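You operate a simulated robot arm through the tools that you are given. There is no shell and no other tool. Be economical: measure what you need, move in short steps, check, and stop when the job is done.

The job below is to be done with a simulated two-armed robot. You get a single attempt, and the scene is never put back.

TASK
Brush the rust off the flat anvil and move the steel block from the clamp on to it.
Fine: put the wire brush back; lift the toggle clamp to free the block. Set down upright: wire brush. What is to be rubbed or washed off counts as gone when no trace of it is left.

Only the result counts: the job must be done as asked and must still hold three seconds after the hand-in. Knocking over, shifting, dropping, spilling or breaking anything else fails it.

THE ROBOT
Two 7-joint arms with fingered hands on one trunk, on a base that drives. Base frame: it is fixed to the floor where the robot stands at the start and does not move with it; the origin is under the middle of the robot, x ahead of it, y to its left, z up. Lengths are in mm, angles in degrees, forces in N, time in s.
The left shoulder is at the start at [71, 149, 1160], the right one opposite. With the tool pointing down near the work surface each hand reaches from about 380 to 780 mm from the robot's upright axis, wherever it stands, measured 20 degrees to its own side. Places, roughly: arm of the toggle clamp [400, -200, 900]; flat anvil block [800, 300, 800]. Payload 3.6 kg a hand.
The tool frame of a hand sits at the grasp point between the pads (the TCP): z along the fingers, y along the line on which they close. The tips reach 25 mm beyond it. Largest opening 88 mm; the body of the gripper starts 29 mm behind the TCP. The gripper is a hand of 4 fingers: y runs from the thumb to the fingers, the wrist lies at [-13, -97, -162] in the tool frame, and closing takes about 1.5 s.
Orientation is that of the tool frame in the base frame, as a unit quaternion [x, y, z, w]. With the fingers straight down and the wrist toward the robot, the tool's x, y and z point along [0, 1, 0], [1, 0, 0] and [0, 0, -1] of the base frame.

THE INTERFACE
- The arms move only by the tool jog_arm. It takes "left_deltas", "right_deltas" or both (then of equal length, played together; a hand with none holds still); each is a list that holds one entry, the list of rows, each a list of 7 numbers: the shift along the tool's x, y, z in mm, then the turn, a rotation vector about the tool's x, y, z in degrees, then the opening, from 0 (shut) to 1 (fully open). In form: [[[tx, ty, tz, ax, ay, az, fingers], ...]]. A call has 1 to 8 rows; each row is the pose to reach, as a shift and turn from the pose commanded when the call began, along the tool's axes at that moment. A row lasts 0.2 s, in which the tool goes at most 50 mm and 8.6 degrees; a call with a longer step from one row to the next is refused whole, and so is a gripper value outside its range. Where a pose cannot be reached the arm comes as near as it can. A force on the tool above 40 N (or 10 N above the force at the start of the call, whichever is more), or a blocked arm, ends the call early, and 0.2 s more pass. Each finger travels about 45 mm/s and halts on what it meets, pressing with about 30 N; the grip force reading is that of the motor and also rises with nothing between the fingers. The clock runs only during rows and for 0.2 s after the last one: add rows that repeat a pose to give the fingers time. The reply holds the time, the measured pose of the TCP, the force on the tool along the base axes, the opening and the grip force, in the units named above and with some noise, with the torque about the TCP (base axes, N m) and any sound that the robot's microphone picked up.
- Cameras (640 x 400 px; columns grow to the right, rows downward): "scene" is now at [123.8, 19.5, 1370.7]; the picture's right is [0.24, -0.97, -0.00], its down [-0.74, -0.18, -0.64] and it looks along [0.62, 0.15, -0.77] (base axes); focal length 268 px, centre (320, 200). "left" rides on the left gripper at [-64, -83, -98] in its tool frame; the picture's right is [-0.62, -0.37, 0.69], its down [0.71, -0.63, 0.30] and it looks along [0.32, 0.68, 0.65] (tool axes); focal length 265 px, centre (320, 200). "right" rides on the right gripper at [64, -83, -98] in its tool frame; the picture's right is [-0.62, 0.37, -0.69], its down [-0.71, -0.63, 0.30] and it looks along [-0.32, 0.68, 0.65] (tool axes); focal length 265 px, centre (320, 200). There is no depth. A picture from a camera that has moved, and an enlarged one, comes with that camera's place and axes in the base frame and with its lens.
- snapshot(camera): a new picture of that camera. The clock stands still meanwhile.
- lift_body(by): slides the trunk up (or, below 0, down) by that many mm; the arms and the scene camera ride with it, the base frame stays. It gives what a move gives, with no picture.
- drive_base(legs): drives the robot by 1 to 6 legs, each [ahead, left, turn to the left] in mm, mm and degrees, along the robot's own axes; the way and the turn of a leg run together, so that a leg with both is an arc; at most 1500 mm and 180 degrees a leg. The arms and the cameras ride along, it lands a little off, and it stops where it bumps. It gives what a move gives.
- preshape(shape, hand): the hand has 4 fingers and takes this shape, open, in about a second: jaw (thumb against the fingers, like two jaws); tri (thumb and two fingers); tip (a fingertip pinch); poke (one finger out to press); point (the index stretched); flat (the hand flat); cup (the hand cupped); fist (a fist). The gripper value then closes the fingers along that shape, each until it touches; the sizes above hold for jaw. It gives what a move gives, with no picture.
- aim_head(pan, tilt): turns the head with the scene camera to pan (to the left, within 86 degrees either way) and tilt (down, from -29 to 69), counted from straight ahead of the robot. It gives what a move gives.
- enlarge(camera, box): a new picture of the part [left, top, right, bottom] of that camera's present view, enlarged. The clock stands still meanwhile.
- finish_job(): hands the job in; it is judged then, once.

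Go step by step. Nothing tells you exact positions but the pictures and the camera data: compare them with the known pose of the tool, close in by small moves and look again before you grip or let go. The budget is 120 turns and 92 pictures, counting those below and the enlarged ones. Unless the task says otherwise, let go and move clear before handing in, and close with one line.

The tools are called after "Call:" by a JSON object that holds its "op" and its "data". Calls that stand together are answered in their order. jog_arm: Moves the arms, as the interface text tells. Its arguments: {"type":"object","properties":{"left_deltas":{"type":"array","items":{"type":"array","items":{"type":"array","items":{"type":"number"}}}},"right_deltas":{"type":"array","items":{"type":"array","items":{"type":"array","items":{"type":"number"}}}}},"required":[]} The other tools are called the same way: lift_body (by) slides the trunk up or down; preshape (shape, hand) gives the hand a shape; drive_base (legs) drives the base; aim_head (pan, tilt) turns the head that bears the scene camera; snapshot (camera) takes a picture; enlarge (camera, box) takes an enlarged picture of a part of a camera's view; finish_job () hands the job in.

At the start:

```text
time_s: 0.0
left_tool_pos: [453.5, 331.9, 1082.8]
left_orientation: [0.707, 0.708, 0.0, -0.001]
left_ft_force: [1.2, 1.2, 0.4]
left_torque: [-0.01, 0.03, -0.02]
left_finger_gap: 87.6
left_finger_force: 0.0
left_shape: jaw
right_tool_pos: [584.4, -64.8, 1091.8]
right_orientation: [0.707, 0.707, -0.001, 0.0]
right_ft_force: [-0.6, 0.6, 0.7]
right_torque: [-0.03, 0.02, 0.02]
right_finger_gap: 87.6
right_finger_force: 0.1
right_shape: jaw
trunk travel left (down, up): [-650.0, 290.0]
robot x, y, heading: [1.0, 1.5, -0.1]
head pan, tilt: [13.7, 49.9]
```

scene: 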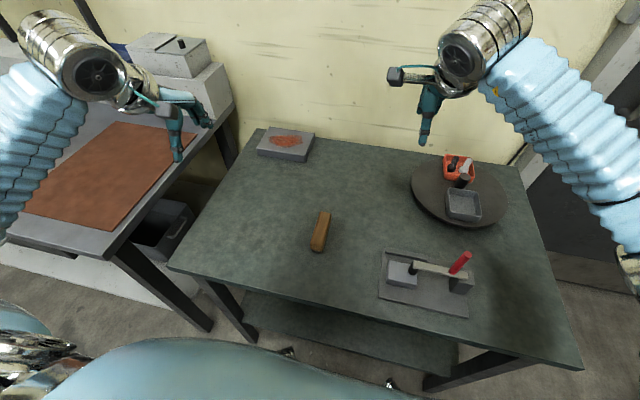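
right: 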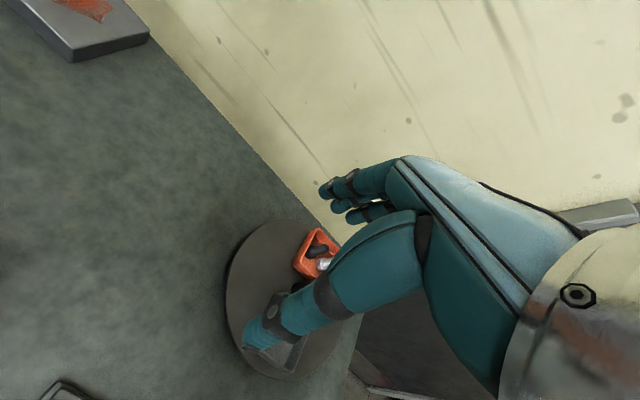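
left: 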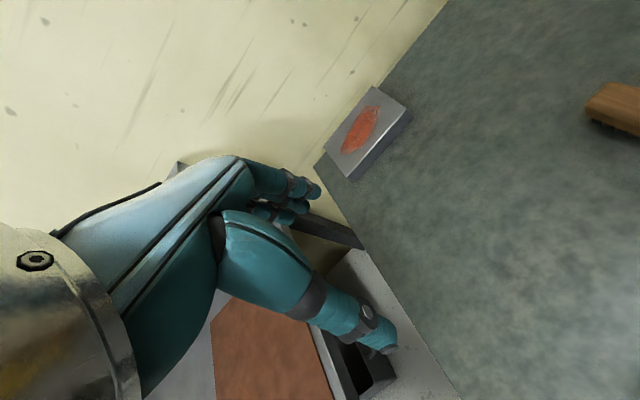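

I see the rusty anvil at about (760, 290), the wooden brush at about (475, 105), and the clamp with the block near (405, -95) and its red handle near (418, -185). I'll take closer views first.

Call:
{"op": "enlarge", "data": {"camera": "scene", "box": [370, 230, 490, 330]}}

Call:
{"op": "enlarge", "data": {"camera": "scene", "box": [240, 110, 360, 270]}}

```text
4.00 times, centred on (430, 280) of scene
camera zoom: at [123.8, 19.5, 1370.7], right [0.24, -0.97, 0.0], down [-0.74, -0.18, -0.64], along [0.62, 0.15, -0.77], focal length 1074 px, centre (-120, -120)
```

zoom: 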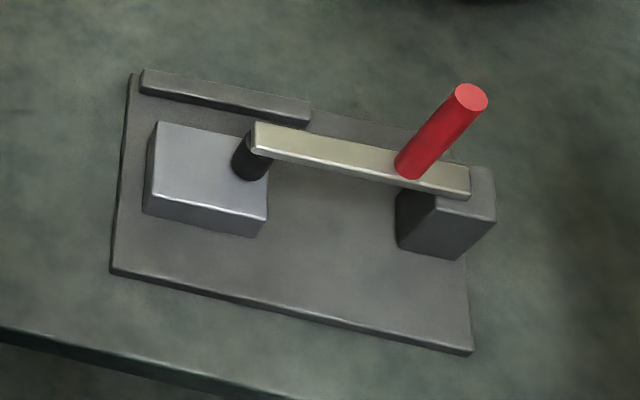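

```text
2.50 times, centred on (300, 190) of scene
camera zoom: at [123.8, 19.5, 1370.7], right [0.24, -0.97, 0.0], down [-0.74, -0.18, -0.64], along [0.62, 0.15, -0.77], focal length 671 px, centre (370, 225)
```

zoom: 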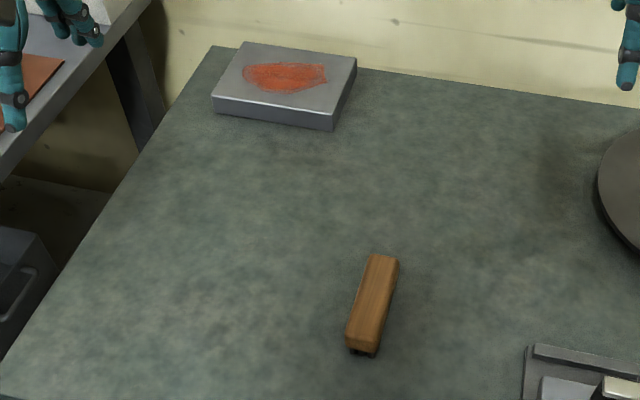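

The anvil top is at about z=830, spanning x 712–832 and y 209–364, with the rust at x 740–805 and y 240–342. The brush lies along x, centred near (467, 98), about 95×30 mm. I'll move the left hand above the brush and turn it so it closes along y.

Call:
{"op": "jog_arm", "data": {"left_deltas": [[[-29, 1.7, 0, 0, 0, 8.4, 1], [-58, 3.4, 0, 0, 0, 16.8, 1], [-87, 5, 0, 0, 0, 25.2, 1], [-117, 7, 0, 0, 0, 33.6, 1], [-146, 8, 0, 0, 0, 42, 1], [-175, 10, 0, 0, 0, 50.4, 1], [-205, 12, 0, 0, 0, 58.8, 1], [-234, 13, 0, 0, 0, 67.2, 1]]]}}

Call:
{"op": "jog_arm", "data": {"left_deltas": [[[0, 0, 20, 0, 0, 8, 1], [0, 0, 40, 0, 0, 16, 1], [0, 0, 60, 0, 0, 22.8, 1], [0, 0, 80, 0, 0, 22.8, 1], [0, 0, 100, 0, 0, 22.8, 1]]]}}

Call:
{"op": "snapshot", "data": {"camera": "left"}}

Call:
{"op": "snapshot", "data": {"camera": "scene"}}

```text
time_s: 1.8
left_tool_pos: [467.6, 96.5, 1081.8]
left_orientation: [0.98, 0.197, -0.001, -0.001]
left_ft_force: [0.1, -0.6, -0.4]
left_torque: [0.02, 0.02, 0.01]
left_finger_gap: 87.8
left_finger_force: 0.0
left_shape: jaw
right_tool_pos: [582.8, -65.1, 1091.8]
right_orientation: [0.707, 0.707, -0.001, 0.0]
right_ft_force: [0.6, -0.3, 0.0]
right_torque: [0.0, -0.01, 0.03]
right_finger_gap: 87.7
right_finger_force: 0.0
right_shape: jaw
trunk travel left (down, up): [-650.0, 290.0]
robot x, y, heading: [0.8, -3.7, -0.2]
head pan, tilt: [13.7, 49.9]
```

```text
time_s: 3.0
left_tool_pos: [468.2, 98.8, 981.6]
left_orientation: [1.0, 0.0, -0.001, 0.0]
left_ft_force: [0.3, 0.5, 0.6]
left_torque: [0.02, 0.03, 0.01]
left_finger_gap: 87.9
left_finger_force: 0.1
left_shape: jaw
right_tool_pos: [582.3, -65.1, 1092.3]
right_orientation: [0.707, 0.707, 0.0, 0.0]
right_ft_force: [-0.2, 0.1, -0.8]
right_torque: [0.03, 0.02, 0.0]
right_finger_gap: 87.7
right_finger_force: 0.1
right_shape: jaw
trunk travel left (down, up): [-650.0, 290.0]
robot x, y, heading: [-1.2, 1.0, -0.0]
head pan, tilt: [13.7, 49.9]
```

```text
86 pictures are left
camera left: at [404.1, 182.1, 1079.5], right [-0.62, 0.37, -0.69], down [0.71, 0.63, -0.3], along [0.32, -0.68, -0.65], focal length 265 px, centre (320, 200)
```

left: 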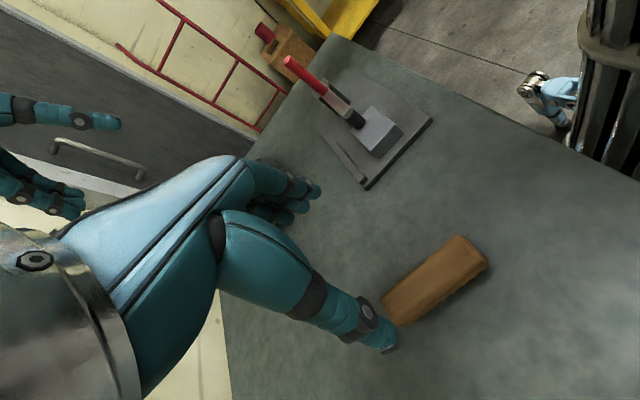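

```text
85 pictures are left
camera scene: at [123.3, 19.5, 1370.8], right [0.24, -0.97, 0.0], down [-0.74, -0.18, -0.64], along [0.63, 0.15, -0.77], focal length 268 px, centre (320, 200)
```

scene: 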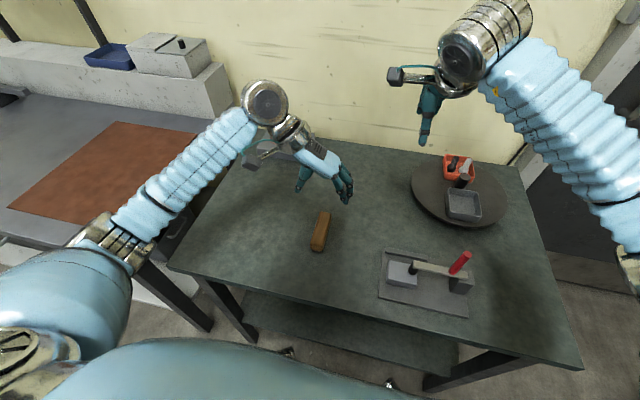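

The hand is above the brush. I'll enlarge the wrist view for a second bearing and triangulate.

Call:
{"op": "enlarge", "data": {"camera": "left", "box": [360, 220, 520, 340]}}

Call:
{"op": "enlarge", "data": {"camera": "scene", "box": [280, 190, 360, 270]}}

```text
3.33 times, centred on (440, 280) of left
camera zoom: at [404.1, 182.1, 1079.5], right [-0.62, 0.37, -0.69], down [0.71, 0.63, -0.3], along [0.32, -0.68, -0.65], focal length 885 px, centre (-80, -67)
```

zoom: 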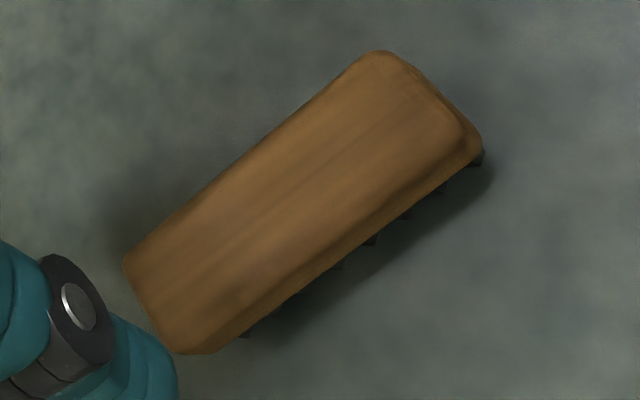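

```text
5.00 times, centred on (320, 230) of scene
camera zoom: at [123.3, 19.5, 1370.8], right [0.24, -0.97, 0.0], down [-0.74, -0.18, -0.64], along [0.63, 0.15, -0.77], focal length 1343 px, centre (320, 50)
```

zoom: 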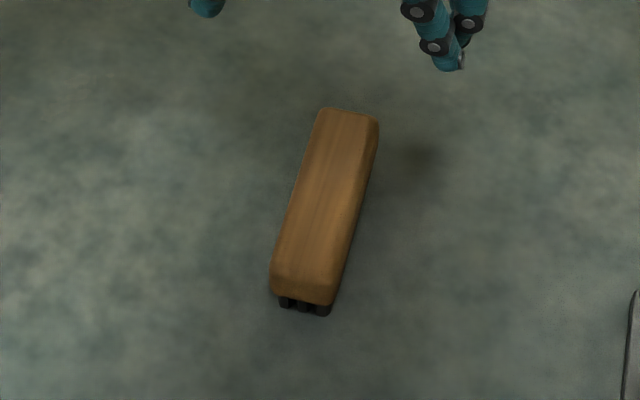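

The brush is centred near (472, 100.5) with its top at about z=835. I'm going down around it now.

Call:
{"op": "jog_arm", "data": {"left_deltas": [[[1, -0.5, 40, 0, 0, 0, 1], [2, -1, 80, 0, 0, 0, 1], [3.5, -1.7, 110, 0, 0, 0, 1], [3.5, -1.7, 130, 0, 0, 0, 1], [3.5, -1.7, 144, 0, 0, 0, 1], [3.5, -1.7, 144, 0, 0, 0, 1]]]}}

Call:
{"op": "snapshot", "data": {"camera": "left"}}

Call:
{"op": "enlarge", "data": {"camera": "scene", "box": [260, 170, 380, 270]}}

```text
time_s: 4.4
left_tool_pos: [471.1, 100.5, 837.9]
left_orientation: [1.0, 0.0, 0.0, 0.0]
left_ft_force: [-0.2, -0.6, -0.5]
left_torque: [0.04, 0.05, -0.02]
left_finger_gap: 87.6
left_finger_force: 0.2
left_shape: jaw
right_tool_pos: [582.6, -64.2, 1092.6]
right_orientation: [0.707, 0.707, 0.0, 0.0]
right_ft_force: [-0.1, 0.1, -0.6]
right_torque: [-0.01, 0.0, -0.02]
right_finger_gap: 87.6
right_finger_force: 0.0
right_shape: jaw
trunk travel left (down, up): [-650.0, 290.0]
robot x, y, heading: [-0.6, -2.0, 0.2]
head pan, tilt: [13.7, 49.9]
```

```text
82 pictures are left
camera left: at [406.7, 183.0, 935.1], right [-0.62, 0.37, -0.69], down [0.71, 0.63, -0.3], along [0.32, -0.68, -0.65], focal length 265 px, centre (320, 200)
```

left: 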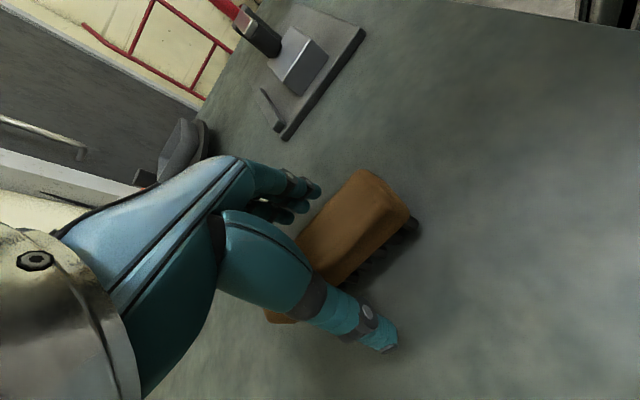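

```text
4.00 times, centred on (320, 220) of scene
camera zoom: at [123.2, 19.4, 1370.8], right [0.24, -0.97, 0.0], down [-0.74, -0.18, -0.64], along [0.63, 0.15, -0.77], focal length 1074 px, centre (320, 120)
```

zoom: 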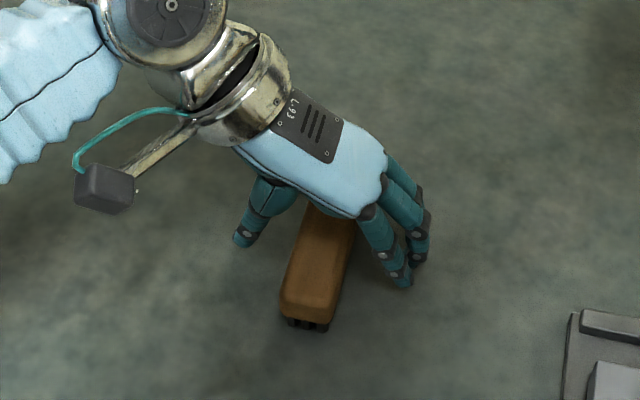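

The brush sits between the thumb and fingers. I'm closing on it.

Call:
{"op": "jog_arm", "data": {"left_deltas": [[[0, 0, 0, 0, 0, 0, 0.6], [0, 0, 0, 0, 0, 0, 0.3], [0, 0, 0, 0, 0, 0, 0], [0, 0, 0, 0, 0, 0, 0], [0, 0, 0, 0, 0, 0, 0], [0, 0, 0, 0, 0, 0, 0], [0, 0, 0, 0, 0, 0, 0], [0, 0, 0, 0, 0, 0, 0]]]}}

Call:
{"op": "snapshot", "data": {"camera": "left"}}

```text
time_s: 6.2
left_tool_pos: [469.3, 98.1, 837.4]
left_orientation: [1.0, 0.001, 0.0, -0.001]
left_ft_force: [0.0, 0.6, -0.4]
left_torque: [-0.03, 0.01, -0.02]
left_finger_gap: 26.0
left_finger_force: 30.0
left_shape: jaw
right_tool_pos: [582.8, -64.4, 1093.8]
right_orientation: [0.707, 0.707, 0.0, 0.0]
right_ft_force: [-0.3, -0.1, 0.2]
right_torque: [0.02, 0.03, 0.01]
right_finger_gap: 87.5
right_finger_force: 0.1
right_shape: jaw
trunk travel left (down, up): [-650.0, 290.0]
robot x, y, heading: [-1.6, -0.3, 0.2]
head pan, tilt: [13.7, 49.9]
```

```text
80 pictures are left
camera left: at [406.9, 183.1, 935.4], right [-0.62, 0.37, -0.69], down [0.71, 0.63, -0.3], along [0.32, -0.68, -0.65], focal length 265 px, centre (320, 200)
```

left: 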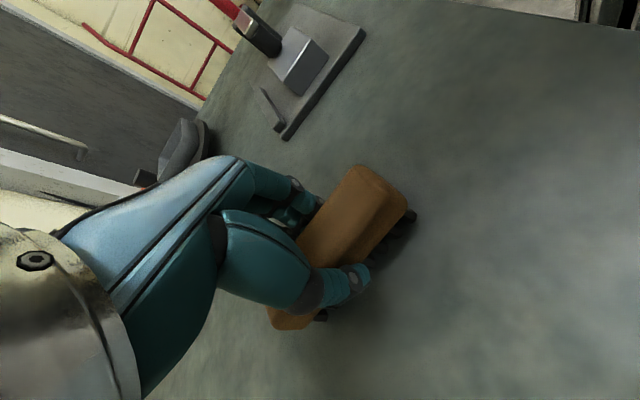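

The brush is gripped, with a 26 mm gap. I'm lifting it and driving a little ahead and left so the anvil comes into reach.

Call:
{"op": "jog_arm", "data": {"left_deltas": [[[0, 0, -30, 0, 0, 0, 0], [0, 0, -65, 0, 0, 0, 0], [0, 0, -100, 0, 0, 0, 0], [0, 0, -120, 0, 0, 0, 0]]]}}

Call:
{"op": "drive_base", "data": {"legs": [[0, 120, 0], [50, 0, 0]]}}

Call:
{"op": "snapshot", "data": {"camera": "scene"}}

Call:
{"op": "snapshot", "data": {"camera": "left"}}

```text
time_s: 7.2
left_tool_pos: [470.8, 99.2, 958.6]
left_orientation: [1.0, 0.001, -0.002, 0.0]
left_ft_force: [0.0, 0.4, -0.3]
left_torque: [0.0, 0.01, -0.01]
left_finger_gap: 25.9
left_finger_force: 30.2
left_shape: jaw
right_tool_pos: [582.8, -65.1, 1092.7]
right_orientation: [0.707, 0.707, 0.0, 0.0]
right_ft_force: [0.4, 0.3, -0.3]
right_torque: [-0.04, -0.03, 0.02]
right_finger_gap: 87.4
right_finger_force: 0.1
right_shape: jaw
trunk travel left (down, up): [-650.0, 290.0]
robot x, y, heading: [-1.2, 0.4, 0.1]
head pan, tilt: [13.7, 49.9]
```

```text
time_s: 9.0
left_tool_pos: [513.5, 214.9, 963.5]
left_orientation: [1.0, 0.002, 0.003, -0.003]
left_ft_force: [-0.7, -1.1, -0.2]
left_torque: [0.02, -0.03, 0.03]
left_finger_gap: 26.1
left_finger_force: 30.0
left_shape: jaw
right_tool_pos: [627.8, 50.1, 1098.0]
right_orientation: [0.706, 0.708, 0.004, 0.0]
right_ft_force: [-0.3, -0.1, 0.3]
right_torque: [0.03, -0.05, 0.01]
right_finger_gap: 87.7
right_finger_force: 0.0
right_shape: jaw
trunk travel left (down, up): [-650.0, 290.0]
robot x, y, heading: [52.8, 120.6, 0.3]
head pan, tilt: [13.7, 49.9]
```

```text
79 pictures are left
camera scene: at [166.5, 132.5, 1372.4], right [0.24, -0.97, 0.0], down [-0.74, -0.18, -0.65], along [0.63, 0.16, -0.76], focal length 268 px, centre (320, 200)
```

scene: 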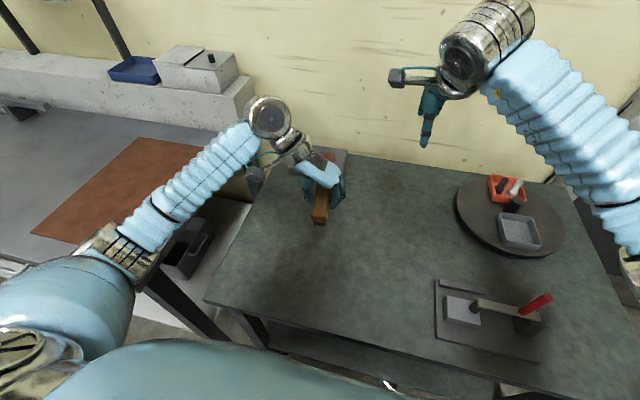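

```text
78 pictures are left
camera left: at [449.5, 297.4, 1060.6], right [-0.62, 0.37, -0.69], down [0.71, 0.63, -0.3], along [0.33, -0.68, -0.66], focal length 265 px, centre (320, 200)
```

left: 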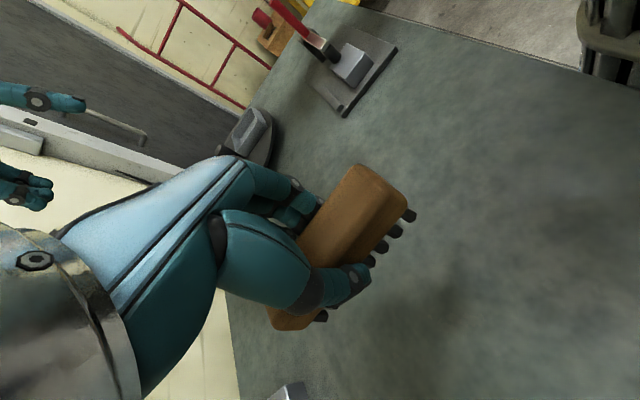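

The brush is held well. Now I'll carry it over the rust patch while staying high.

Call:
{"op": "jog_arm", "data": {"left_deltas": [[[35, -10, 0, 0, 0, 0, 0], [75, -20, 0, 0, 0, 0, 0], [115, -30, 0, 0, 0, 0, 0], [155, -45, 0, 0, 0, 0, 0], [195, -55, 0, 0, 0, 0, 0], [230, -65, 0, 0, 0, 0, 0], [259, -75, 0, 0, 0, 0, 0], [259, -75, 0, 0, 0, 0, 0]]]}}

Call:
{"op": "snapshot", "data": {"camera": "scene"}}

Call:
{"op": "snapshot", "data": {"camera": "left"}}

```text
time_s: 10.8
left_tool_pos: [711.1, 280.6, 956.8]
left_orientation: [1.0, 0.002, -0.001, 0.0]
left_ft_force: [-0.6, -0.5, -1.4]
left_torque: [0.02, 0.0, -0.01]
left_finger_gap: 26.1
left_finger_force: 29.9
left_shape: jaw
left hand out of reach, approached as far as the arm can: row 5, 6, 7, 8
right_tool_pos: [636.7, 54.4, 1091.2]
right_orientation: [0.706, 0.708, 0.0, -0.001]
right_ft_force: [-0.6, -1.3, -1.5]
right_torque: [0.0, 0.02, -0.03]
right_finger_gap: 87.8
right_finger_force: 0.0
right_shape: jaw
trunk travel left (down, up): [-650.0, 290.0]
robot x, y, heading: [51.8, 122.3, 0.3]
head pan, tilt: [13.7, 49.9]
```

```text
77 pictures are left
camera scene: at [178.0, 138.7, 1370.8], right [0.24, -0.97, 0.0], down [-0.74, -0.18, -0.64], along [0.62, 0.16, -0.77], focal length 268 px, centre (320, 200)
```

scene: 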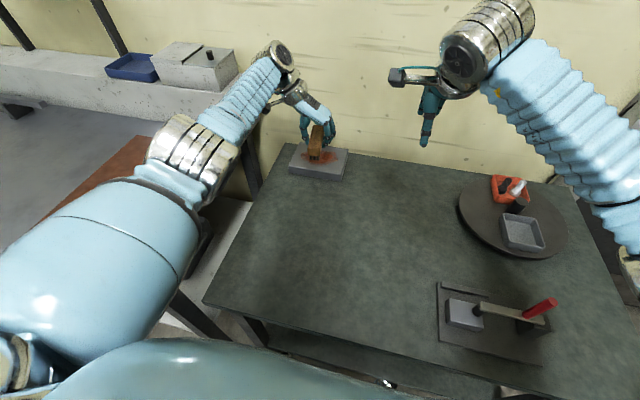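

```text
76 pictures are left
camera left: at [646.5, 362.3, 1054.7], right [-0.62, 0.37, -0.69], down [0.71, 0.63, -0.31], along [0.33, -0.68, -0.66], focal length 265 px, centre (320, 200)
```

left: 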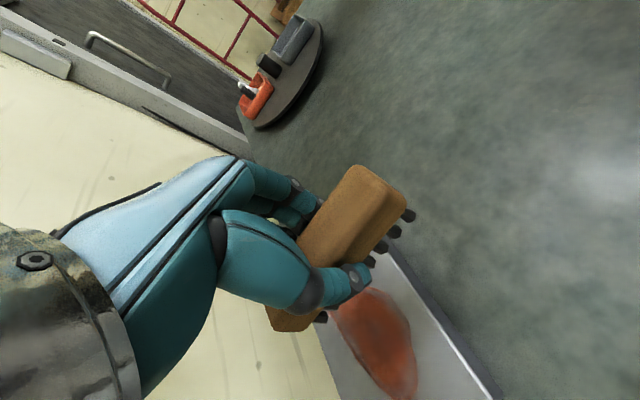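

With the hand turned this way the arm runs out of reach at x=711. Turning the wrist back toward the robot gains about 97 mm, so I'll rotate the hand by -90° here, well above the anvil.

Call:
{"op": "jog_arm", "data": {"left_deltas": [[[0, 0, 0, 0, 0, -8.4, 0], [0, 0, 0, 0, 0, -16.8, 0], [0, 0, 0, 0, 0, -25.2, 0], [0, 0, 0, 0, 0, -33.6, 0], [0, 0, 0, 0, 0, -42, 0], [0, 0, 0, 0, 0, -50.4, 0], [0, 0, 0, 0, 0, -58.8, 0], [0, 0, 0, 0, 0, -67.2, 0]]]}}

Call:
{"op": "jog_arm", "data": {"left_deltas": [[[0, 0, 0, 0, 0, -7.6, 0], [0, 0, 0, 0, 0, -15.2, 0], [0, 0, 0, 0, 0, -22.8, 0], [0, 0, 0, 0, 0, -22.8, 0]]]}}

Call:
{"op": "snapshot", "data": {"camera": "scene"}}

Call:
{"op": "snapshot", "data": {"camera": "left"}}

```text
time_s: 12.6
left_tool_pos: [710.2, 281.7, 952.5]
left_orientation: [0.831, 0.556, -0.001, -0.001]
left_ft_force: [0.0, -0.7, 0.0]
left_torque: [0.02, 0.0, 0.0]
left_finger_gap: 26.0
left_finger_force: 30.0
left_shape: jaw
right_tool_pos: [636.6, 56.3, 1091.7]
right_orientation: [0.706, 0.708, -0.001, -0.001]
right_ft_force: [0.7, 0.7, 0.4]
right_torque: [0.01, -0.03, 0.02]
right_finger_gap: 88.0
right_finger_force: 0.1
right_shape: jaw
trunk travel left (down, up): [-650.0, 290.0]
robot x, y, heading: [54.3, 122.3, 0.4]
head pan, tilt: [13.7, 49.9]
```

```text
time_s: 13.6
left_tool_pos: [710.3, 280.0, 953.6]
left_orientation: [0.706, 0.708, -0.001, -0.001]
left_ft_force: [0.8, 0.1, -0.5]
left_torque: [0.01, -0.01, 0.0]
left_finger_gap: 26.1
left_finger_force: 30.2
left_shape: jaw
right_tool_pos: [636.1, 56.0, 1091.7]
right_orientation: [0.706, 0.708, 0.0, 0.0]
right_ft_force: [-0.5, -0.3, 0.0]
right_torque: [-0.01, -0.03, 0.0]
right_finger_gap: 87.6
right_finger_force: 0.1
right_shape: jaw
trunk travel left (down, up): [-650.0, 290.0]
robot x, y, heading: [56.9, 120.4, 0.3]
head pan, tilt: [13.7, 49.9]
```

```text
75 pictures are left
camera scene: at [177.4, 141.1, 1370.8], right [0.24, -0.97, 0.0], down [-0.74, -0.19, -0.64], along [0.62, 0.16, -0.77], focal length 268 px, centre (320, 200)
```

scene: 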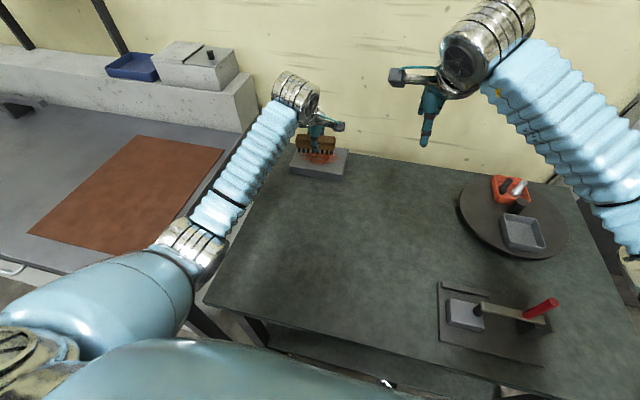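

```text
74 pictures are left
camera left: at [627.8, 216.4, 1050.7], right [-0.37, -0.62, -0.69], down [-0.63, 0.71, -0.3], along [0.68, 0.33, -0.66], focal length 265 px, centre (320, 200)
```

left: 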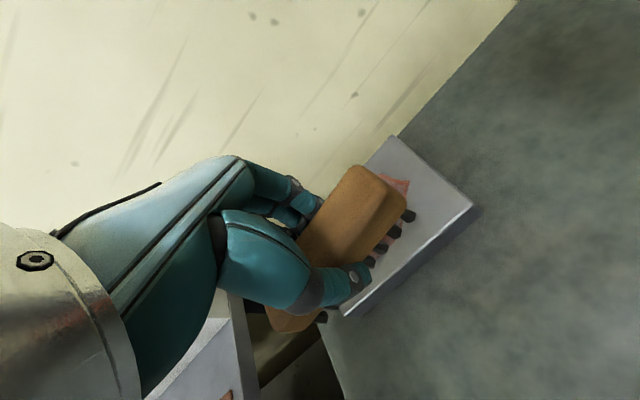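

Now I'll go forward to the patch centre and down close to contact (expected at TCP z≈867).

Call:
{"op": "jog_arm", "data": {"left_deltas": [[[3, 20, 10, 0, 0, 0, 0], [6, 40, 25, 0, 0, 0, 0], [8, 62, 45, 0, 0, 0, 0], [8, 62, 68, 0, 0, 0, 0], [8, 62, 72, 0, 0, 0, 0]]]}}

Call:
{"op": "snapshot", "data": {"camera": "left"}}

Call:
{"op": "enlarge", "data": {"camera": "scene", "box": [260, 110, 380, 190]}}

```text
time_s: 14.8
left_tool_pos: [771.4, 288.6, 881.5]
left_orientation: [0.706, 0.708, -0.001, -0.001]
left_ft_force: [-0.1, 0.3, -1.0]
left_torque: [0.0, -0.01, 0.0]
left_finger_gap: 25.9
left_finger_force: 29.7
left_shape: jaw
right_tool_pos: [635.4, 57.2, 1093.9]
right_orientation: [0.706, 0.708, -0.001, 0.0]
right_ft_force: [0.3, 0.1, -0.5]
right_torque: [0.04, -0.03, 0.01]
right_finger_gap: 87.5
right_finger_force: 0.1
right_shape: jaw
trunk travel left (down, up): [-650.0, 290.0]
robot x, y, heading: [52.7, 124.2, 0.3]
head pan, tilt: [13.7, 49.9]
```

```text
73 pictures are left
camera left: at [689.8, 223.8, 978.5], right [-0.37, -0.62, -0.69], down [-0.63, 0.71, -0.3], along [0.68, 0.33, -0.66], focal length 265 px, centre (320, 200)
```

left: 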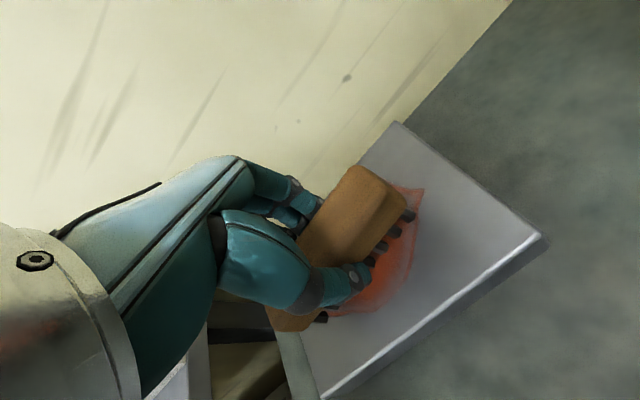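

```text
5.00 times, centred on (320, 150) of scene
camera zoom: at [177.4, 141.0, 1370.8], right [0.24, -0.97, 0.0], down [-0.74, -0.19, -0.64], along [0.62, 0.16, -0.77], focal length 1343 px, centre (320, 450)
```

zoom: 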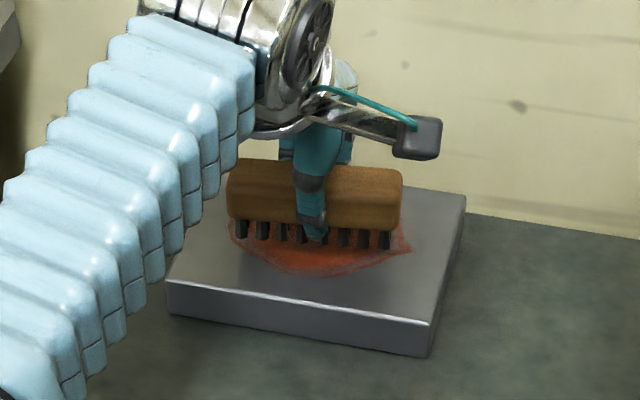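

The brush lines up well over the rust. I'll lower it in small steps to find contact.

Call:
{"op": "jog_arm", "data": {"left_deltas": [[[0, 0, 6, 0, 0, 0, 0], [0, 0, 10, 0, 0, 0, 0], [0, 0, 13, 0, 0, 0, 0]]]}}

```text
time_s: 15.6
left_tool_pos: [771.0, 288.6, 866.8]
left_orientation: [0.705, 0.709, -0.001, 0.0]
left_ft_force: [0.1, 0.5, 0.2]
left_torque: [0.02, 0.03, 0.02]
left_finger_gap: 26.2
left_finger_force: 30.1
left_shape: jaw
right_tool_pos: [636.1, 56.0, 1092.4]
right_orientation: [0.706, 0.708, -0.001, -0.001]
right_ft_force: [0.1, 0.0, 0.7]
right_torque: [0.02, 0.0, 0.0]
right_finger_gap: 87.6
right_finger_force: 0.1
right_shape: jaw
trunk travel left (down, up): [-650.0, 290.0]
robot x, y, heading: [56.1, 120.7, 0.4]
head pan, tilt: [13.7, 49.9]
```

Call:
{"op": "jog_arm", "data": {"left_deltas": [[[0, 0, 1, 0, 0, 0, 0], [0, 0, 2, 0, 0, 0, 0], [0, 0, 3, 0, 0, 0, 0]]]}}

Call:
{"op": "enlarge", "data": {"camera": "scene", "box": [260, 110, 380, 190]}}

```text
time_s: 16.4
left_tool_pos: [771.5, 288.0, 866.8]
left_orientation: [0.706, 0.708, 0.0, 0.001]
left_ft_force: [-0.8, 0.2, 6.8]
left_torque: [0.02, 0.01, 0.0]
left_finger_gap: 26.3
left_finger_force: 30.1
left_shape: jaw
right_tool_pos: [635.0, 56.2, 1094.4]
right_orientation: [0.706, 0.708, 0.001, 0.0]
right_ft_force: [0.2, 0.4, 0.1]
right_torque: [-0.04, 0.01, 0.01]
right_finger_gap: 87.8
right_finger_force: 0.1
right_shape: jaw
trunk travel left (down, up): [-650.0, 290.0]
robot x, y, heading: [57.5, 124.6, 0.1]
head pan, tilt: [13.7, 49.9]
```

```text
5.00 times, centred on (320, 150) of scene
camera zoom: at [175.8, 140.9, 1371.1], right [0.24, -0.97, 0.0], down [-0.74, -0.19, -0.64], along [0.63, 0.16, -0.76], focal length 1343 px, centre (320, 450)
```

zoom: 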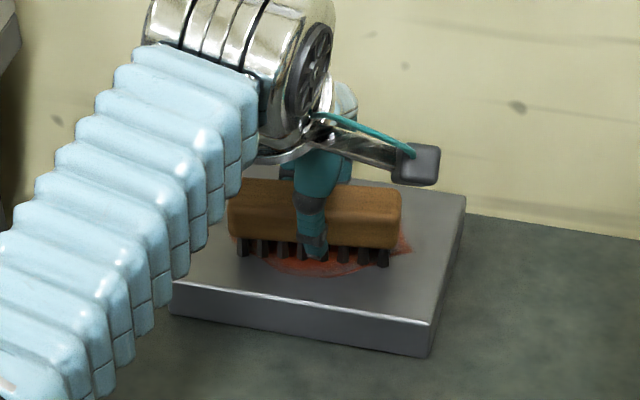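

Contact is at about 7 N. I'm scrubbing back and forth in x.

Call:
{"op": "jog_arm", "data": {"left_deltas": [[[0, -15, 0, 0, 0, 0, 0], [0, -30, 0, 0, 0, 0, 0], [0, -10, 0, 0, 0, 0, 0], [0, 10, 0, 0, 0, 0, 0], [0, 28, 0, 0, 0, 0, 0], [0, 10, 0, 0, 0, 0, 0], [0, -10, 0, 0, 0, 0, 0], [0, -30, 0, 0, 0, 0, 0]]]}}

Call:
{"op": "enlarge", "data": {"camera": "scene", "box": [260, 110, 380, 190]}}

```text
time_s: 18.2
left_tool_pos: [741.8, 288.1, 866.5]
left_orientation: [0.706, 0.708, 0.002, 0.001]
left_ft_force: [3.3, -0.2, 10.6]
left_torque: [0.01, -0.08, -0.01]
left_finger_gap: 26.5
left_finger_force: 30.2
left_shape: jaw
right_tool_pos: [635.1, 55.7, 1092.8]
right_orientation: [0.706, 0.708, -0.001, 0.0]
right_ft_force: [0.1, 0.6, 0.5]
right_torque: [-0.03, 0.06, -0.05]
right_finger_gap: 87.9
right_finger_force: 0.0
right_shape: jaw
trunk travel left (down, up): [-650.0, 290.0]
robot x, y, heading: [53.1, 120.3, 0.4]
head pan, tilt: [13.7, 49.9]
```

```text
5.00 times, centred on (320, 150) of scene
camera zoom: at [176.8, 140.5, 1371.0], right [0.24, -0.97, 0.0], down [-0.74, -0.18, -0.64], along [0.62, 0.16, -0.76], focal length 1343 px, centre (320, 450)
```

zoom: 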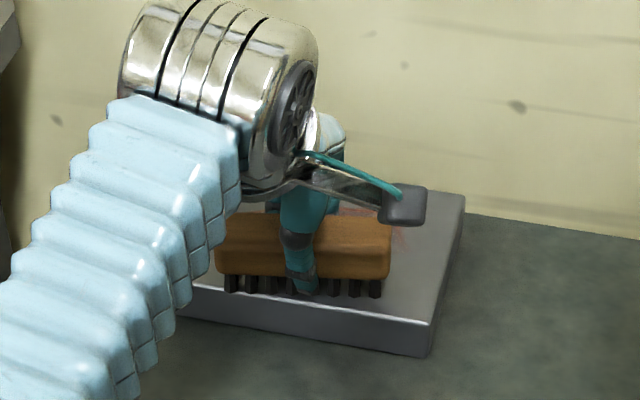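

The rust is fading. I'll continue with strokes offset sideways, reaching further forward.

Call:
{"op": "jog_arm", "data": {"left_deltas": [[[12, 20, 0, 0, 0, 0, 0], [12, 45, 0, 0, 0, 0, 0], [12, 66, 0, 0, 0, 0, 0], [12, 40, 0, 0, 0, 0, 0], [12, 15, 0, 0, 0, 0, 0], [12, 0, 0, 0, 0, 0, 0], [0, 0, 0, 0, 0, 0, 0], [-14, 0, 0, 0, 0, 0, 0]]]}}

Call:
{"op": "jog_arm", "data": {"left_deltas": [[[0, 20, 0, 0, 0, 0, 0], [0, 45, 0, 0, 0, 0, 0], [0, 66, 0, 0, 0, 0, 0], [0, 40, 0, 0, 0, 0, 0], [0, 15, 0, 0, 0, 0, 0], [0, 0, 0, 0, 0, 0, 0], [14, 0, 0, 0, 0, 0, 0], [14, 20, 0, 0, 0, 0, 0]]]}}

Call:
{"op": "jog_arm", "data": {"left_deltas": [[[0, 25, 0, 0, 0, 0, 0], [0, 46, 0, 0, 0, 0, 0], [0, 20, 0, 0, 0, 0, 0], [0, -20, 0, 0, 0, 0, 0], [0, -20, -25, 0, 0, 0, 0], [0, -60, -60, 0, 0, 0, 0], [0, -100, -70, 0, 0, 0, 0]]]}}

Call:
{"op": "enlarge", "data": {"camera": "scene", "box": [260, 110, 380, 190]}}

Call:
{"op": "snapshot", "data": {"camera": "left"}}

```text
time_s: 20.0
left_tool_pos: [742.0, 273.2, 867.9]
left_orientation: [0.705, 0.709, 0.0, 0.001]
left_ft_force: [-1.0, 0.9, 9.4]
left_torque: [0.01, 0.05, -0.04]
left_finger_gap: 26.8
left_finger_force: 29.8
left_shape: jaw
right_tool_pos: [634.6, 56.1, 1092.4]
right_orientation: [0.706, 0.708, 0.0, 0.0]
right_ft_force: [0.2, 0.5, 0.2]
right_torque: [-0.01, 0.0, -0.01]
right_finger_gap: 87.7
right_finger_force: 0.0
right_shape: jaw
trunk travel left (down, up): [-650.0, 290.0]
robot x, y, heading: [52.9, 121.0, 0.3]
head pan, tilt: [13.7, 49.9]
```

```text
time_s: 21.8
left_tool_pos: [761.3, 289.3, 866.2]
left_orientation: [0.705, 0.709, 0.0, 0.0]
left_ft_force: [-3.3, 1.9, 7.7]
left_torque: [0.05, 0.08, 0.02]
left_finger_gap: 26.7
left_finger_force: 29.0
left_shape: jaw
right_tool_pos: [636.4, 55.0, 1092.9]
right_orientation: [0.706, 0.708, -0.001, 0.0]
right_ft_force: [0.2, -0.4, 0.0]
right_torque: [0.01, 0.0, 0.01]
right_finger_gap: 87.7
right_finger_force: 0.0
right_shape: jaw
trunk travel left (down, up): [-650.0, 290.0]
robot x, y, heading: [54.7, 117.3, 0.6]
head pan, tilt: [13.7, 49.9]
```

```text
refused: row 6 steps farther than a row can; nothing moved
```

```text
5.00 times, centred on (320, 150) of scene
camera zoom: at [177.3, 140.3, 1370.9], right [0.24, -0.97, 0.0], down [-0.74, -0.19, -0.64], along [0.62, 0.16, -0.77], focal length 1343 px, centre (320, 450)
```

zoom: 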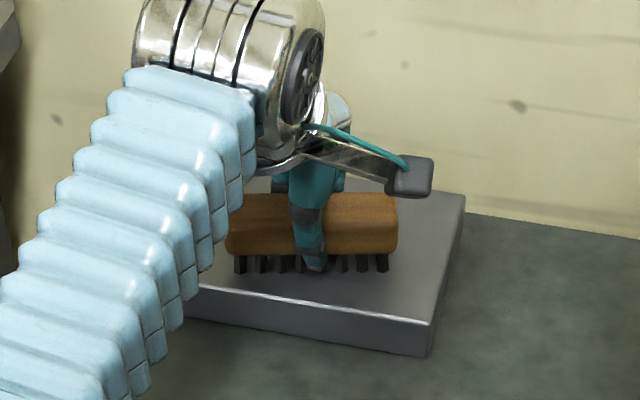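

```text
68 pictures are left
camera left: at [679.2, 224.5, 964.3], right [-0.37, -0.62, -0.69], down [-0.63, 0.71, -0.3], along [0.68, 0.33, -0.65], focal length 265 px, centre (320, 200)
```

left: 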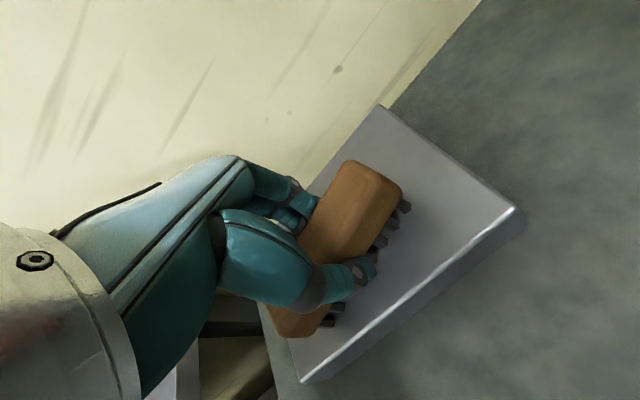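

It looks nearly clean. One more pass on both sides for safety, then I'll lift away and inspect.

Call:
{"op": "jog_arm", "data": {"left_deltas": [[[10, 25, 0, 0, 0, 0, 0], [14, 46, 0, 0, 0, 0, 0], [14, 20, 0, 0, 0, 0, 0], [14, -20, 0, 0, 0, 0, 0], [-14, -20, 0, 0, 0, 0, 0], [-14, 20, 0, 0, 0, 0, 0], [-14, 46, 0, 0, 0, 0, 0], [-14, 10, 0, 0, 0, 0, 0]]]}}

Call:
{"op": "jog_arm", "data": {"left_deltas": [[[0, -10, -30, 0, 0, 0, 0], [0, -40, -60, 0, 0, 0, 0], [0, -80, -80, 0, 0, 0, 0], [0, -125, -80, 0, 0, 0, 0], [0, -170, -80, 0, 0, 0, 0], [0, -200, -80, 0, 0, 0, 0]]]}}

Call:
{"op": "enlarge", "data": {"camera": "scene", "box": [260, 110, 380, 190]}}

Call:
{"op": "snapshot", "data": {"camera": "left"}}

```text
time_s: 23.6
left_tool_pos: [768.6, 274.6, 864.5]
left_orientation: [0.706, 0.709, 0.001, 0.001]
left_ft_force: [2.4, -0.4, 5.5]
left_torque: [0.01, -0.08, -0.04]
left_finger_gap: 26.4
left_finger_force: 30.1
left_shape: jaw
left hand out of reach, approached as far as the arm can: row 7
right_tool_pos: [632.1, 57.1, 1095.0]
right_orientation: [0.706, 0.708, 0.0, 0.001]
right_ft_force: [0.2, -0.1, 0.3]
right_torque: [-0.03, -0.02, -0.01]
right_finger_gap: 87.5
right_finger_force: 0.1
right_shape: jaw
trunk travel left (down, up): [-650.0, 290.0]
robot x, y, heading: [53.7, 119.3, 0.5]
head pan, tilt: [13.7, 49.9]
```

```text
time_s: 25.0
left_tool_pos: [571.2, 276.2, 946.4]
left_orientation: [0.706, 0.708, -0.002, 0.0]
left_ft_force: [0.4, 0.1, -0.4]
left_torque: [-0.02, 0.0, -0.01]
left_finger_gap: 26.4
left_finger_force: 29.9
left_shape: jaw
right_tool_pos: [636.2, 57.0, 1092.2]
right_orientation: [0.706, 0.708, -0.001, -0.001]
right_ft_force: [-0.2, 0.1, -0.8]
right_torque: [0.0, 0.02, 0.03]
right_finger_gap: 87.8
right_finger_force: 0.1
right_shape: jaw
trunk travel left (down, up): [-650.0, 290.0]
robot x, y, heading: [52.8, 120.1, 0.5]
head pan, tilt: [13.7, 49.9]
```

```text
5.00 times, centred on (320, 150) of scene
camera zoom: at [178.2, 141.0, 1370.8], right [0.24, -0.97, 0.0], down [-0.74, -0.19, -0.64], along [0.62, 0.16, -0.77], focal length 1343 px, centre (320, 450)
```

zoom: 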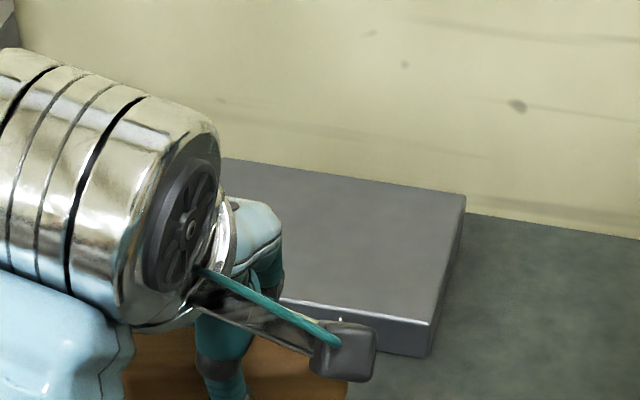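

```text
66 pictures are left
camera left: at [488.6, 211.6, 1043.4], right [-0.37, -0.62, -0.69], down [-0.63, 0.71, -0.3], along [0.68, 0.33, -0.66], focal length 265 px, centre (320, 200)
```

left: 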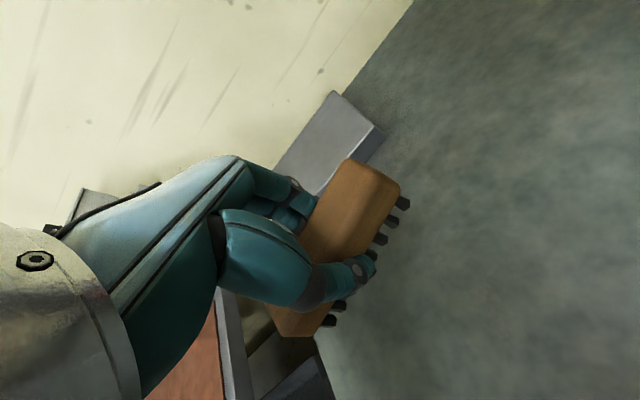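

The visible part of the anvil is clean. I'll drive back to the start so I can return the brush and inspect the rest.

Call:
{"op": "drive_base", "data": {"legs": [[-53, 0, 0], [0, -120, 0]]}}

Call:
{"op": "jog_arm", "data": {"left_deltas": [[[0, 0, 0, 0, 0, 8.4, 0], [0, 0, 0, 0, 0, 16.8, 0], [0, 0, 0, 0, 0, 25.2, 0], [0, 0, 0, 0, 0, 33.6, 0], [0, 0, 0, 0, 0, 42, 0], [0, 0, 0, 0, 0, 50.4, 0], [0, 0, 0, 0, 0, 58.8, 0], [0, 0, 0, 0, 0, 67.2, 0]]]}}

Call:
{"op": "jog_arm", "data": {"left_deltas": [[[0, 0, 0, 0, 0, 7.6, 0], [0, 0, 0, 0, 0, 15.2, 0], [0, 0, 0, 0, 0, 22.8, 0], [0, 0, 0, 0, 0, 22.8, 0]]]}}

Call:
{"op": "snapshot", "data": {"camera": "scene"}}

Call:
{"op": "enlarge", "data": {"camera": "scene", "box": [240, 110, 340, 180]}}

```text
time_s: 26.8
left_tool_pos: [516.7, 153.1, 947.5]
left_orientation: [0.707, 0.708, 0.001, 0.002]
left_ft_force: [-0.6, 1.0, -1.2]
left_torque: [-0.03, -0.04, -0.01]
left_finger_gap: 26.4
left_finger_force: 30.0
left_shape: jaw
right_tool_pos: [579.1, -65.9, 1096.1]
right_orientation: [0.707, 0.708, 0.001, 0.002]
right_ft_force: [-0.8, -0.2, 0.5]
right_torque: [-0.05, -0.02, -0.02]
right_finger_gap: 87.9
right_finger_force: 0.0
right_shape: jaw
trunk travel left (down, up): [-650.0, 290.0]
robot x, y, heading: [5.3, -6.6, 0.1]
head pan, tilt: [13.7, 49.9]
```

```text
time_s: 28.6
left_tool_pos: [519.0, 150.8, 945.7]
left_orientation: [0.98, 0.197, 0.0, 0.001]
left_ft_force: [0.0, 0.1, -0.3]
left_torque: [0.0, -0.05, -0.01]
left_finger_gap: 26.3
left_finger_force: 29.9
left_shape: jaw
right_tool_pos: [584.1, -68.6, 1091.9]
right_orientation: [0.707, 0.707, 0.0, -0.002]
right_ft_force: [0.6, 0.3, -1.0]
right_torque: [0.02, -0.03, 0.04]
right_finger_gap: 88.0
right_finger_force: 0.1
right_shape: jaw
trunk travel left (down, up): [-650.0, 290.0]
robot x, y, heading: [4.0, -9.6, 0.3]
head pan, tilt: [13.7, 49.9]
```

```text
time_s: 29.6
left_tool_pos: [518.8, 151.7, 945.1]
left_orientation: [1.0, 0.0, -0.001, 0.001]
left_ft_force: [-0.8, -0.1, -1.3]
left_torque: [-0.02, -0.02, -0.02]
left_finger_gap: 26.3
left_finger_force: 29.8
left_shape: jaw
right_tool_pos: [582.6, -69.0, 1093.3]
right_orientation: [0.706, 0.708, 0.0, 0.0]
right_ft_force: [-0.2, 0.0, 0.1]
right_torque: [-0.01, 0.0, 0.04]
right_finger_gap: 87.9
right_finger_force: 0.0
right_shape: jaw
trunk travel left (down, up): [-650.0, 290.0]
robot x, y, heading: [0.9, -9.5, 0.3]
head pan, tilt: [13.7, 49.9]
```

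```text
65 pictures are left
camera scene: at [125.9, 12.8, 1370.9], right [0.24, -0.97, 0.0], down [-0.74, -0.18, -0.64], along [0.63, 0.15, -0.77], focal length 268 px, centre (320, 200)
```

scene: 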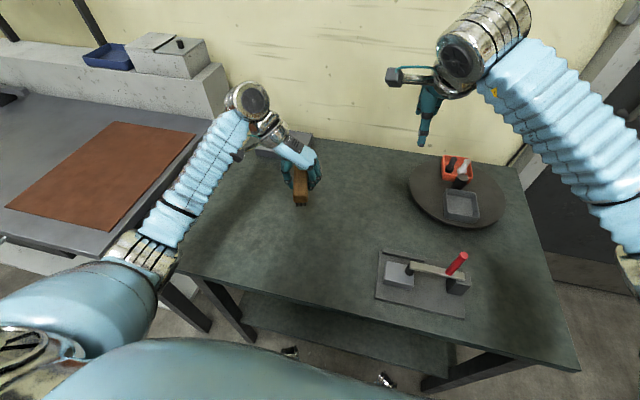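

```text
5.71 times, centred on (290, 145) of scene
camera zoom: at [125.9, 12.8, 1370.9], right [0.24, -0.97, 0.0], down [-0.74, -0.18, -0.64], along [0.63, 0.15, -0.77], focal length 1534 px, centre (491, 514)
```

zoom: 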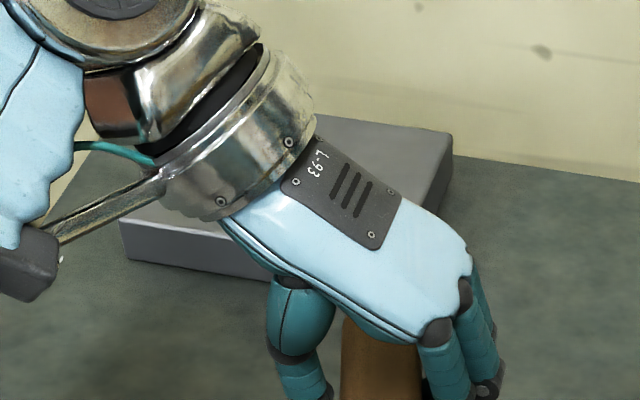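

I'll move above the brush's original spot and check the anvil's left part before setting the brush down.

Call:
{"op": "jog_arm", "data": {"left_deltas": [[[-24, 26, 10, 0, 0, 0, 0], [-48, 52.5, 20, 0, 0, 0, 0], [-48, 52.5, 50, 0, 0, 0, 0], [-48, 52.5, 60, 0, 0, 0, 0]]]}}

Call:
{"op": "enlarge", "data": {"camera": "scene", "box": [240, 110, 340, 180]}}

Call:
{"op": "snapshot", "data": {"camera": "scene"}}

```text
time_s: 30.6
left_tool_pos: [471.0, 97.6, 886.4]
left_orientation: [1.0, 0.002, 0.0, 0.0]
left_ft_force: [-0.6, 0.2, -0.6]
left_torque: [-0.01, 0.03, -0.01]
left_finger_gap: 26.2
left_finger_force: 29.7
left_shape: jaw
right_tool_pos: [583.4, -69.2, 1093.5]
right_orientation: [0.706, 0.708, 0.001, 0.0]
right_ft_force: [-0.2, -0.4, 0.3]
right_torque: [-0.01, 0.01, -0.02]
right_finger_gap: 87.4
right_finger_force: 0.0
right_shape: jaw
trunk travel left (down, up): [-650.0, 290.0]
robot x, y, heading: [0.9, -10.2, -0.1]
head pan, tilt: [13.7, 49.9]
```

```text
5.71 times, centred on (290, 145) of scene
camera zoom: at [126.0, 12.1, 1370.9], right [0.24, -0.97, 0.0], down [-0.74, -0.18, -0.64], along [0.63, 0.15, -0.77], focal length 1534 px, centre (491, 514)
```

zoom: 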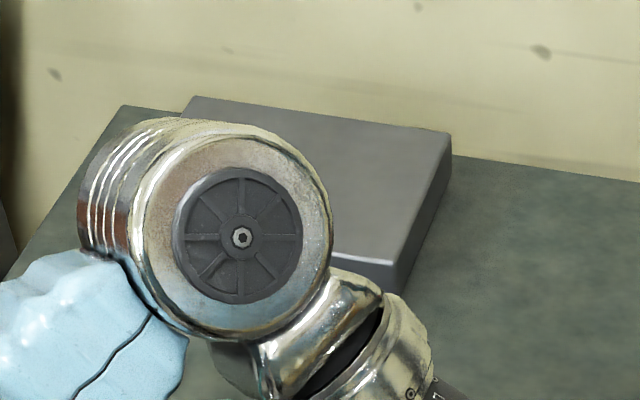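

```text
62 pictures are left
camera scene: at [126.0, 12.1, 1370.9], right [0.24, -0.97, 0.0], down [-0.74, -0.18, -0.64], along [0.63, 0.15, -0.77], focal length 268 px, centre (320, 200)
```

scene: 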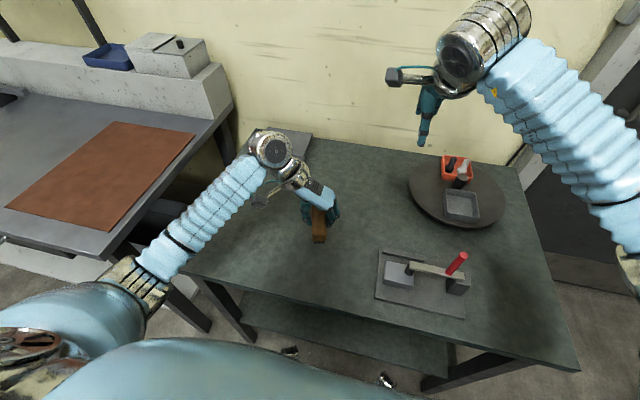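

I'll set the brush down at its original place, approaching table contact gently.

Call:
{"op": "jog_arm", "data": {"left_deltas": [[[0, 0, 20, 0, 0, 0, 0], [0, 0, 35, 0, 0, 0, 0], [0, 0, 42, 0, 0, 0, 0], [0, 0, 45, 0, 0, 0, 0], [0, 0, 45, 0, 0, 0, 0]]]}}

Call:
{"op": "jog_arm", "data": {"left_deltas": [[[0, 0, 1, 0, 0, 0, 0], [0, 0, 2, 0, 0, 0, 0], [0, 0, 3, 0, 0, 0, 0]]]}}

Call:
{"op": "enlarge", "data": {"camera": "left", "box": [240, 130, 480, 340]}}

```text
time_s: 31.8
left_tool_pos: [470.7, 99.0, 839.8]
left_orientation: [1.0, 0.0, -0.001, 0.0]
left_ft_force: [0.3, -0.4, -0.8]
left_torque: [0.03, 0.03, -0.02]
left_finger_gap: 26.2
left_finger_force: 30.0
left_shape: jaw
right_tool_pos: [584.1, -68.8, 1092.7]
right_orientation: [0.706, 0.708, 0.0, 0.001]
right_ft_force: [-0.6, -0.7, -0.2]
right_torque: [0.02, 0.0, -0.04]
right_finger_gap: 87.9
right_finger_force: 0.1
right_shape: jaw
trunk travel left (down, up): [-650.0, 290.0]
robot x, y, heading: [2.4, -9.4, 0.1]
head pan, tilt: [13.7, 49.9]
```

```text
time_s: 32.6
left_tool_pos: [471.6, 97.6, 837.1]
left_orientation: [1.0, 0.001, -0.001, -0.001]
left_ft_force: [-0.9, 0.1, -1.2]
left_torque: [0.0, 0.0, -0.01]
left_finger_gap: 26.1
left_finger_force: 29.9
left_shape: jaw
right_tool_pos: [583.9, -68.0, 1092.6]
right_orientation: [0.707, 0.708, -0.001, 0.0]
right_ft_force: [-0.1, -0.2, -1.0]
right_torque: [0.01, 0.02, 0.0]
right_finger_gap: 87.6
right_finger_force: 0.1
right_shape: jaw
trunk travel left (down, up): [-650.0, 290.0]
robot x, y, heading: [4.6, -10.2, 0.4]
head pan, tilt: [13.7, 49.9]
```

```text
1.90 times, centred on (360, 235) of left
camera zoom: at [407.8, 181.1, 935.2], right [-0.62, 0.37, -0.69], down [0.71, 0.63, -0.31], along [0.32, -0.68, -0.65], focal length 506 px, centre (244, 133)
```

zoom: 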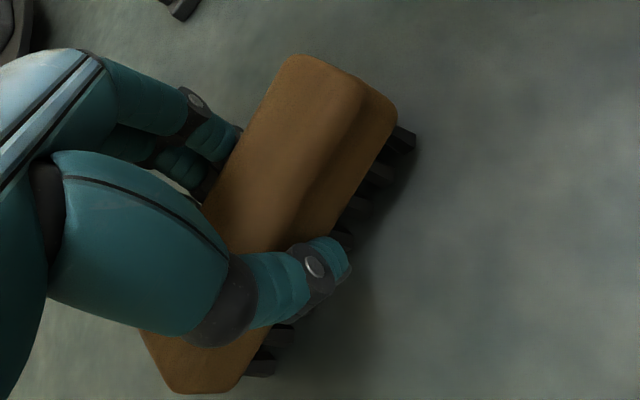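

No contact yet, so I'm lowering further in 1 mm steps.

Call:
{"op": "jog_arm", "data": {"left_deltas": [[[0, 0, 1, 0, 0, 0, 0], [0, 0, 2, 0, 0, 0, 0], [0, 0, 3, 0, 0, 0, 0], [0, 0, 3, 0, 0, 0, 0]]]}}

```text
time_s: 33.6
left_tool_pos: [471.8, 97.1, 835.5]
left_orientation: [1.0, 0.002, 0.001, 0.001]
left_ft_force: [0.3, 1.1, 11.5]
left_torque: [-0.06, -0.02, -0.01]
left_finger_gap: 26.5
left_finger_force: 30.3
left_shape: jaw
right_tool_pos: [582.5, -67.5, 1093.4]
right_orientation: [0.706, 0.708, 0.0, 0.0]
right_ft_force: [0.1, -0.4, -0.5]
right_torque: [-0.02, -0.03, -0.04]
right_finger_gap: 87.3
right_finger_force: 0.1
right_shape: jaw
trunk travel left (down, up): [-650.0, 290.0]
robot x, y, heading: [1.3, -10.5, 0.1]
head pan, tilt: [13.7, 49.9]
```

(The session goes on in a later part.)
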